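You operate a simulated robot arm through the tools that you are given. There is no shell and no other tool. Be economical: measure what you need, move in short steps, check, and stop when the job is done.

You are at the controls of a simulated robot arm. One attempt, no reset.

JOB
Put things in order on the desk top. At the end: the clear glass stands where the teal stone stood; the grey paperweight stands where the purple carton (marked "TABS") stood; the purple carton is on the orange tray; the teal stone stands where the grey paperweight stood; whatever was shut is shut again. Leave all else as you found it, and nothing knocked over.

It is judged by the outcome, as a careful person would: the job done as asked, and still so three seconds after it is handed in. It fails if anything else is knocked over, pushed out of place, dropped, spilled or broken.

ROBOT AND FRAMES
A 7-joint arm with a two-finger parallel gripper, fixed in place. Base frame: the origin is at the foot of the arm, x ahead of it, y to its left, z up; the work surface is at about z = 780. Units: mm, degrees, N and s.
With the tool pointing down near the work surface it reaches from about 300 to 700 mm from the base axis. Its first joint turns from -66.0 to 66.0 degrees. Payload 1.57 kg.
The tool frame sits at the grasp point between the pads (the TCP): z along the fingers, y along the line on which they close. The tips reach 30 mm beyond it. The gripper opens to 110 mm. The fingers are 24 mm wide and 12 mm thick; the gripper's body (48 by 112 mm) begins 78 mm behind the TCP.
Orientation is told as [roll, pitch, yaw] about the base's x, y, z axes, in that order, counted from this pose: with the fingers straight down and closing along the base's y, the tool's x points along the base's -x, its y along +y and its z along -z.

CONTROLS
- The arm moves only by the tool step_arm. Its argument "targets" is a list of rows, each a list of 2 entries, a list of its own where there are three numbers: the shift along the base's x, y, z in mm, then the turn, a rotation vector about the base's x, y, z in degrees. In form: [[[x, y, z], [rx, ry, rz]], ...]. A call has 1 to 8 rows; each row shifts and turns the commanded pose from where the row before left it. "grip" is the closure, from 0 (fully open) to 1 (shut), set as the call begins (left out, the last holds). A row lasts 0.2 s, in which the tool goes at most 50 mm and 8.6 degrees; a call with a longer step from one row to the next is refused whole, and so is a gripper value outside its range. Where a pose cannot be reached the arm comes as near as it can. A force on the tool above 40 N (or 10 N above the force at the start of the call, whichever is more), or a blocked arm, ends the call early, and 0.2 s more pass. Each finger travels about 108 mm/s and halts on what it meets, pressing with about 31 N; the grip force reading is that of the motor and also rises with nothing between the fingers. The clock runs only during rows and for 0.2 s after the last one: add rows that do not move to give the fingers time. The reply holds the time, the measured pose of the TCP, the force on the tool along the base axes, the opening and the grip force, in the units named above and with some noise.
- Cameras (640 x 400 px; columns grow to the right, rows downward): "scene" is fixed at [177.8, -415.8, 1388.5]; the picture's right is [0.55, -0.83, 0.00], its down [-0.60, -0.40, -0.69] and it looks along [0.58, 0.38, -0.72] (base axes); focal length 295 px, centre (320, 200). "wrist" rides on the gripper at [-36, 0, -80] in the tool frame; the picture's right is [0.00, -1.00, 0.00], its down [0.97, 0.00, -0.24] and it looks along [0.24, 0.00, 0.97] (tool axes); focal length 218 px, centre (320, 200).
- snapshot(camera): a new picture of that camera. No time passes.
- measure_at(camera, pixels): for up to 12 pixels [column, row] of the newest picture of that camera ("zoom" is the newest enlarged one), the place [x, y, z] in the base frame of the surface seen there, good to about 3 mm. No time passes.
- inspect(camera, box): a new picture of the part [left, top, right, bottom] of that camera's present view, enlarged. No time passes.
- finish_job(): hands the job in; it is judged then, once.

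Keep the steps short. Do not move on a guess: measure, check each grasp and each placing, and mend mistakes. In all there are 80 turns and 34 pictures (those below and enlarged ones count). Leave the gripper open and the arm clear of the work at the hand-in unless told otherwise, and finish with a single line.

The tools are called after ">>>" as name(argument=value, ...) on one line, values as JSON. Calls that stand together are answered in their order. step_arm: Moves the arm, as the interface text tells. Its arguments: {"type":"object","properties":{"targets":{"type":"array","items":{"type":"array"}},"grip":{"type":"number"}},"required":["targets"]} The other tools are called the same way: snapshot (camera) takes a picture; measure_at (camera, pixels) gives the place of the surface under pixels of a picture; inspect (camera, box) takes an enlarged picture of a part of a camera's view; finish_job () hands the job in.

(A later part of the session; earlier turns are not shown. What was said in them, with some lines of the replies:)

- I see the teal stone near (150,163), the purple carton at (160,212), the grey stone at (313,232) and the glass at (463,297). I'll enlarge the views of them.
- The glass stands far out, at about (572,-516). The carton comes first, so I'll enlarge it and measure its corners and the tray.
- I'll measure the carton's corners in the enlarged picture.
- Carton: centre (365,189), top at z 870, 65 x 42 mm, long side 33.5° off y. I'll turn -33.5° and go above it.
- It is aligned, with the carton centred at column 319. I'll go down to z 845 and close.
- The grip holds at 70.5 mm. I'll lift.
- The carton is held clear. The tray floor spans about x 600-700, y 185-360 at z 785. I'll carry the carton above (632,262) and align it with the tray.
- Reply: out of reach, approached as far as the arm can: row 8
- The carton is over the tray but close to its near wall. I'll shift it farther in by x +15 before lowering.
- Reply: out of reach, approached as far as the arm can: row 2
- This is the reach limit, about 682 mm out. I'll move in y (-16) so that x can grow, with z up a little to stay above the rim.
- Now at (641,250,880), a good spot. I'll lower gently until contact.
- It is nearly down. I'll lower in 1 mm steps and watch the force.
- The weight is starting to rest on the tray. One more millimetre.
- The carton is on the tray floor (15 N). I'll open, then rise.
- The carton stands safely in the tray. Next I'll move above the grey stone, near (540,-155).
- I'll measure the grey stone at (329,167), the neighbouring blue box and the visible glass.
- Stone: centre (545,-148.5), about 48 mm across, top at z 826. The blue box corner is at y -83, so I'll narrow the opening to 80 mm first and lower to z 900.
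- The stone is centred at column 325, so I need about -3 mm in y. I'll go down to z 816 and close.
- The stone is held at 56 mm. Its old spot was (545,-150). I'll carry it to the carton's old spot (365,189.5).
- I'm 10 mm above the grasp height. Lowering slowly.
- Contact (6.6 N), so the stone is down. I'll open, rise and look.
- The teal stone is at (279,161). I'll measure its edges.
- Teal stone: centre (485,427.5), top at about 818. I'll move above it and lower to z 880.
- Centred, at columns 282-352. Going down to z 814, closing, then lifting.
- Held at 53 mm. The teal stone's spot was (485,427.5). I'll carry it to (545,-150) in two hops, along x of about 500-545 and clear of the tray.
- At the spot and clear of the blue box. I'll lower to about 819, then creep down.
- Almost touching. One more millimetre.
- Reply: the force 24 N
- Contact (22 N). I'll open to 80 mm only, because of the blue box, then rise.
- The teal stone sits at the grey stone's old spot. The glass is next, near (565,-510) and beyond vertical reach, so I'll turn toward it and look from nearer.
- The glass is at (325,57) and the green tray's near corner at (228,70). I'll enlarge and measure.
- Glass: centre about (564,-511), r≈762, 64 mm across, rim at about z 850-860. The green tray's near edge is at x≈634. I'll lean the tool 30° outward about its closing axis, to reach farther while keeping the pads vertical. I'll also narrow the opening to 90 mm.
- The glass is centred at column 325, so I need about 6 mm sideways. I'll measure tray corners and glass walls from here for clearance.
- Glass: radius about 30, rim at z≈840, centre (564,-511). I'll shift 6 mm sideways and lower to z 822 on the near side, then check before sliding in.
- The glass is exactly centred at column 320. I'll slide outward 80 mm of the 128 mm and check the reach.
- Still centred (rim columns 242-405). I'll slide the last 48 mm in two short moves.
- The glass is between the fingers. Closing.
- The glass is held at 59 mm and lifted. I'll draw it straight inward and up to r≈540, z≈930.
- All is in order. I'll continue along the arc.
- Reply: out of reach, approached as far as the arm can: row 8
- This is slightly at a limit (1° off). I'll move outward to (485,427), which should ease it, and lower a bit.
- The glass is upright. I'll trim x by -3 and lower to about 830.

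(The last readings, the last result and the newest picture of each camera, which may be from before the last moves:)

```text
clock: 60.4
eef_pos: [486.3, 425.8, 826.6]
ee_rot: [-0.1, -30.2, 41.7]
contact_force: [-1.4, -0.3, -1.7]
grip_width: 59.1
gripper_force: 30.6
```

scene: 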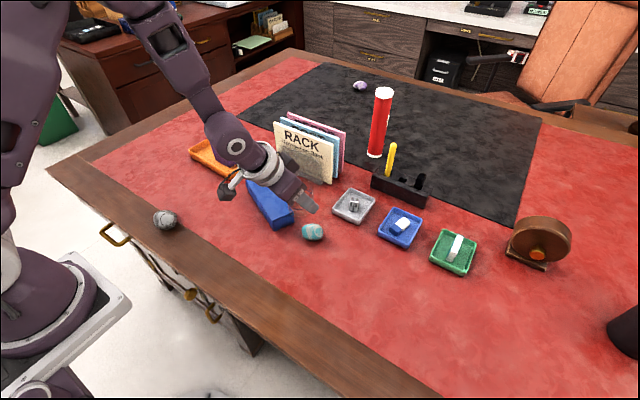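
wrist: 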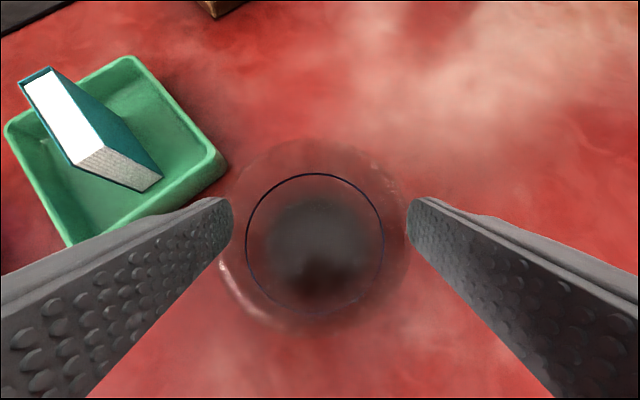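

Creeping down 1-2 mm at a time.

>>> step_arm(targets=[[[-1, 1, -1], [0, 0, 0]], [[0, 0, -1], [0, 0, 0]], [[0, 0, 0], [0, 0, 0]]])

>>> step_arm(targets=[[[0, 0, -1], [0, 0, 0]], [[0, 0, 0], [0, 0, 0]]])

```text
clock: 61.2
eef_pos: [485.6, 426.1, 824.5]
ee_rot: [-0.1, -30.0, 41.6]
contact_force: [-0.4, -0.5, -1.5]
grip_width: 58.8
gripper_force: 31.1
```

```text
clock: 61.8
eef_pos: [485.2, 426.0, 824.4]
ee_rot: [-0.1, -30.2, 41.4]
contact_force: [-0.1, -2.9, 8.9]
grip_width: 58.7
gripper_force: 30.9
```

The glass is down (8.9 N). Opening.

>>> step_arm(targets=[[[0, 0, 0], [0, 0, 0]], [[0, 0, 0], [0, 0, 0]], [[0, 0, 0], [0, 0, 0]]], grip=0.1)

>>> snapshot(camera="wrist")

```text
clock: 62.6
eef_pos: [485.4, 425.6, 822.9]
ee_rot: [0.0, -30.1, 41.6]
contact_force: [-0.2, 0.5, 0.4]
grip_width: 99.2
gripper_force: 0.0
```

```text
3 pictures are left
```

wrist: 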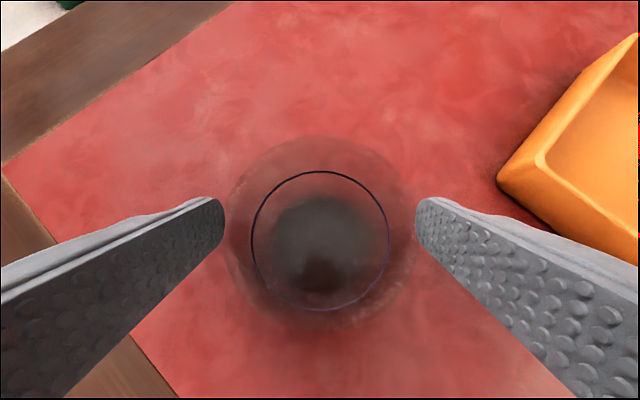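

The fingers are clear on both sides. I'll rise straight up, then draw back away from the work and untilt.

>>> step_arm(targets=[[[0, 0, 15], [0, 0, 0]], [[0, 0, 30], [0, 0, 0]], [[0, 0, 40], [0, 0, 0]], [[0, 0, 40], [0, 0, 0]], [[0, 0, 40], [0, 0, 0]], [[0, 0, 30], [0, 0, 0]], [[0, 0, 0], [0, 0, 0]]])

>>> step_arm(targets=[[[-10, -25, 20], [0, 0, 0]], [[-10, -35, 10], [0, 0, 0]], [[-10, -40, 0], [0, 0, 0]], [[-10, -40, 0], [0, 0, 0]], [[-10, -40, 0], [0, 0, 0]], [[0, 0, 0], [0, 0, 0]]], grip=0)

>>> snapshot(camera="scene")

```text
clock: 64.2
eef_pos: [486.0, 428.2, 1017.4]
ee_rot: [0.0, -30.1, 41.7]
contact_force: [0.4, 0.5, -0.5]
grip_width: 99.2
gripper_force: 0.0
```

```text
clock: 65.6
eef_pos: [434.4, 246.5, 1049.1]
ee_rot: [-0.1, -30.1, 41.5]
contact_force: [0.9, -0.1, -0.2]
grip_width: 110.1
gripper_force: 0.1
```

```text
2 pictures are left
```

scene: 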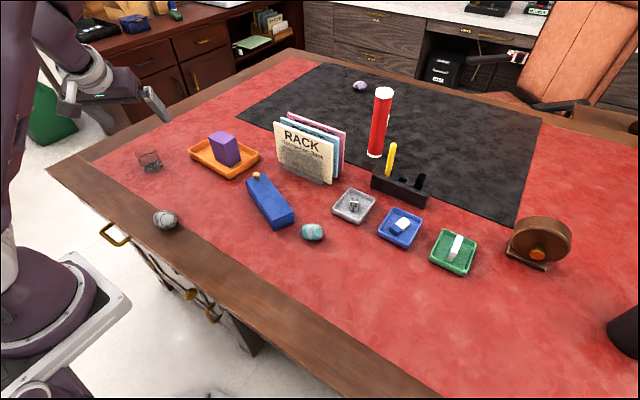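

The scene shows the glass at (150,160), the grey stone at (165,219), the carton on the tray and the teal stone at (313,231). All stand upright, nothing was opened, and the arm is clear with the gripper open. Handing in.

>>> finish_job()

```text
The job is handed in.
```

The job is handed in: glass, grey paperweight, purple carton and teal stone are each in their asked places, nothing was knocked over, and nothing shut was opened.
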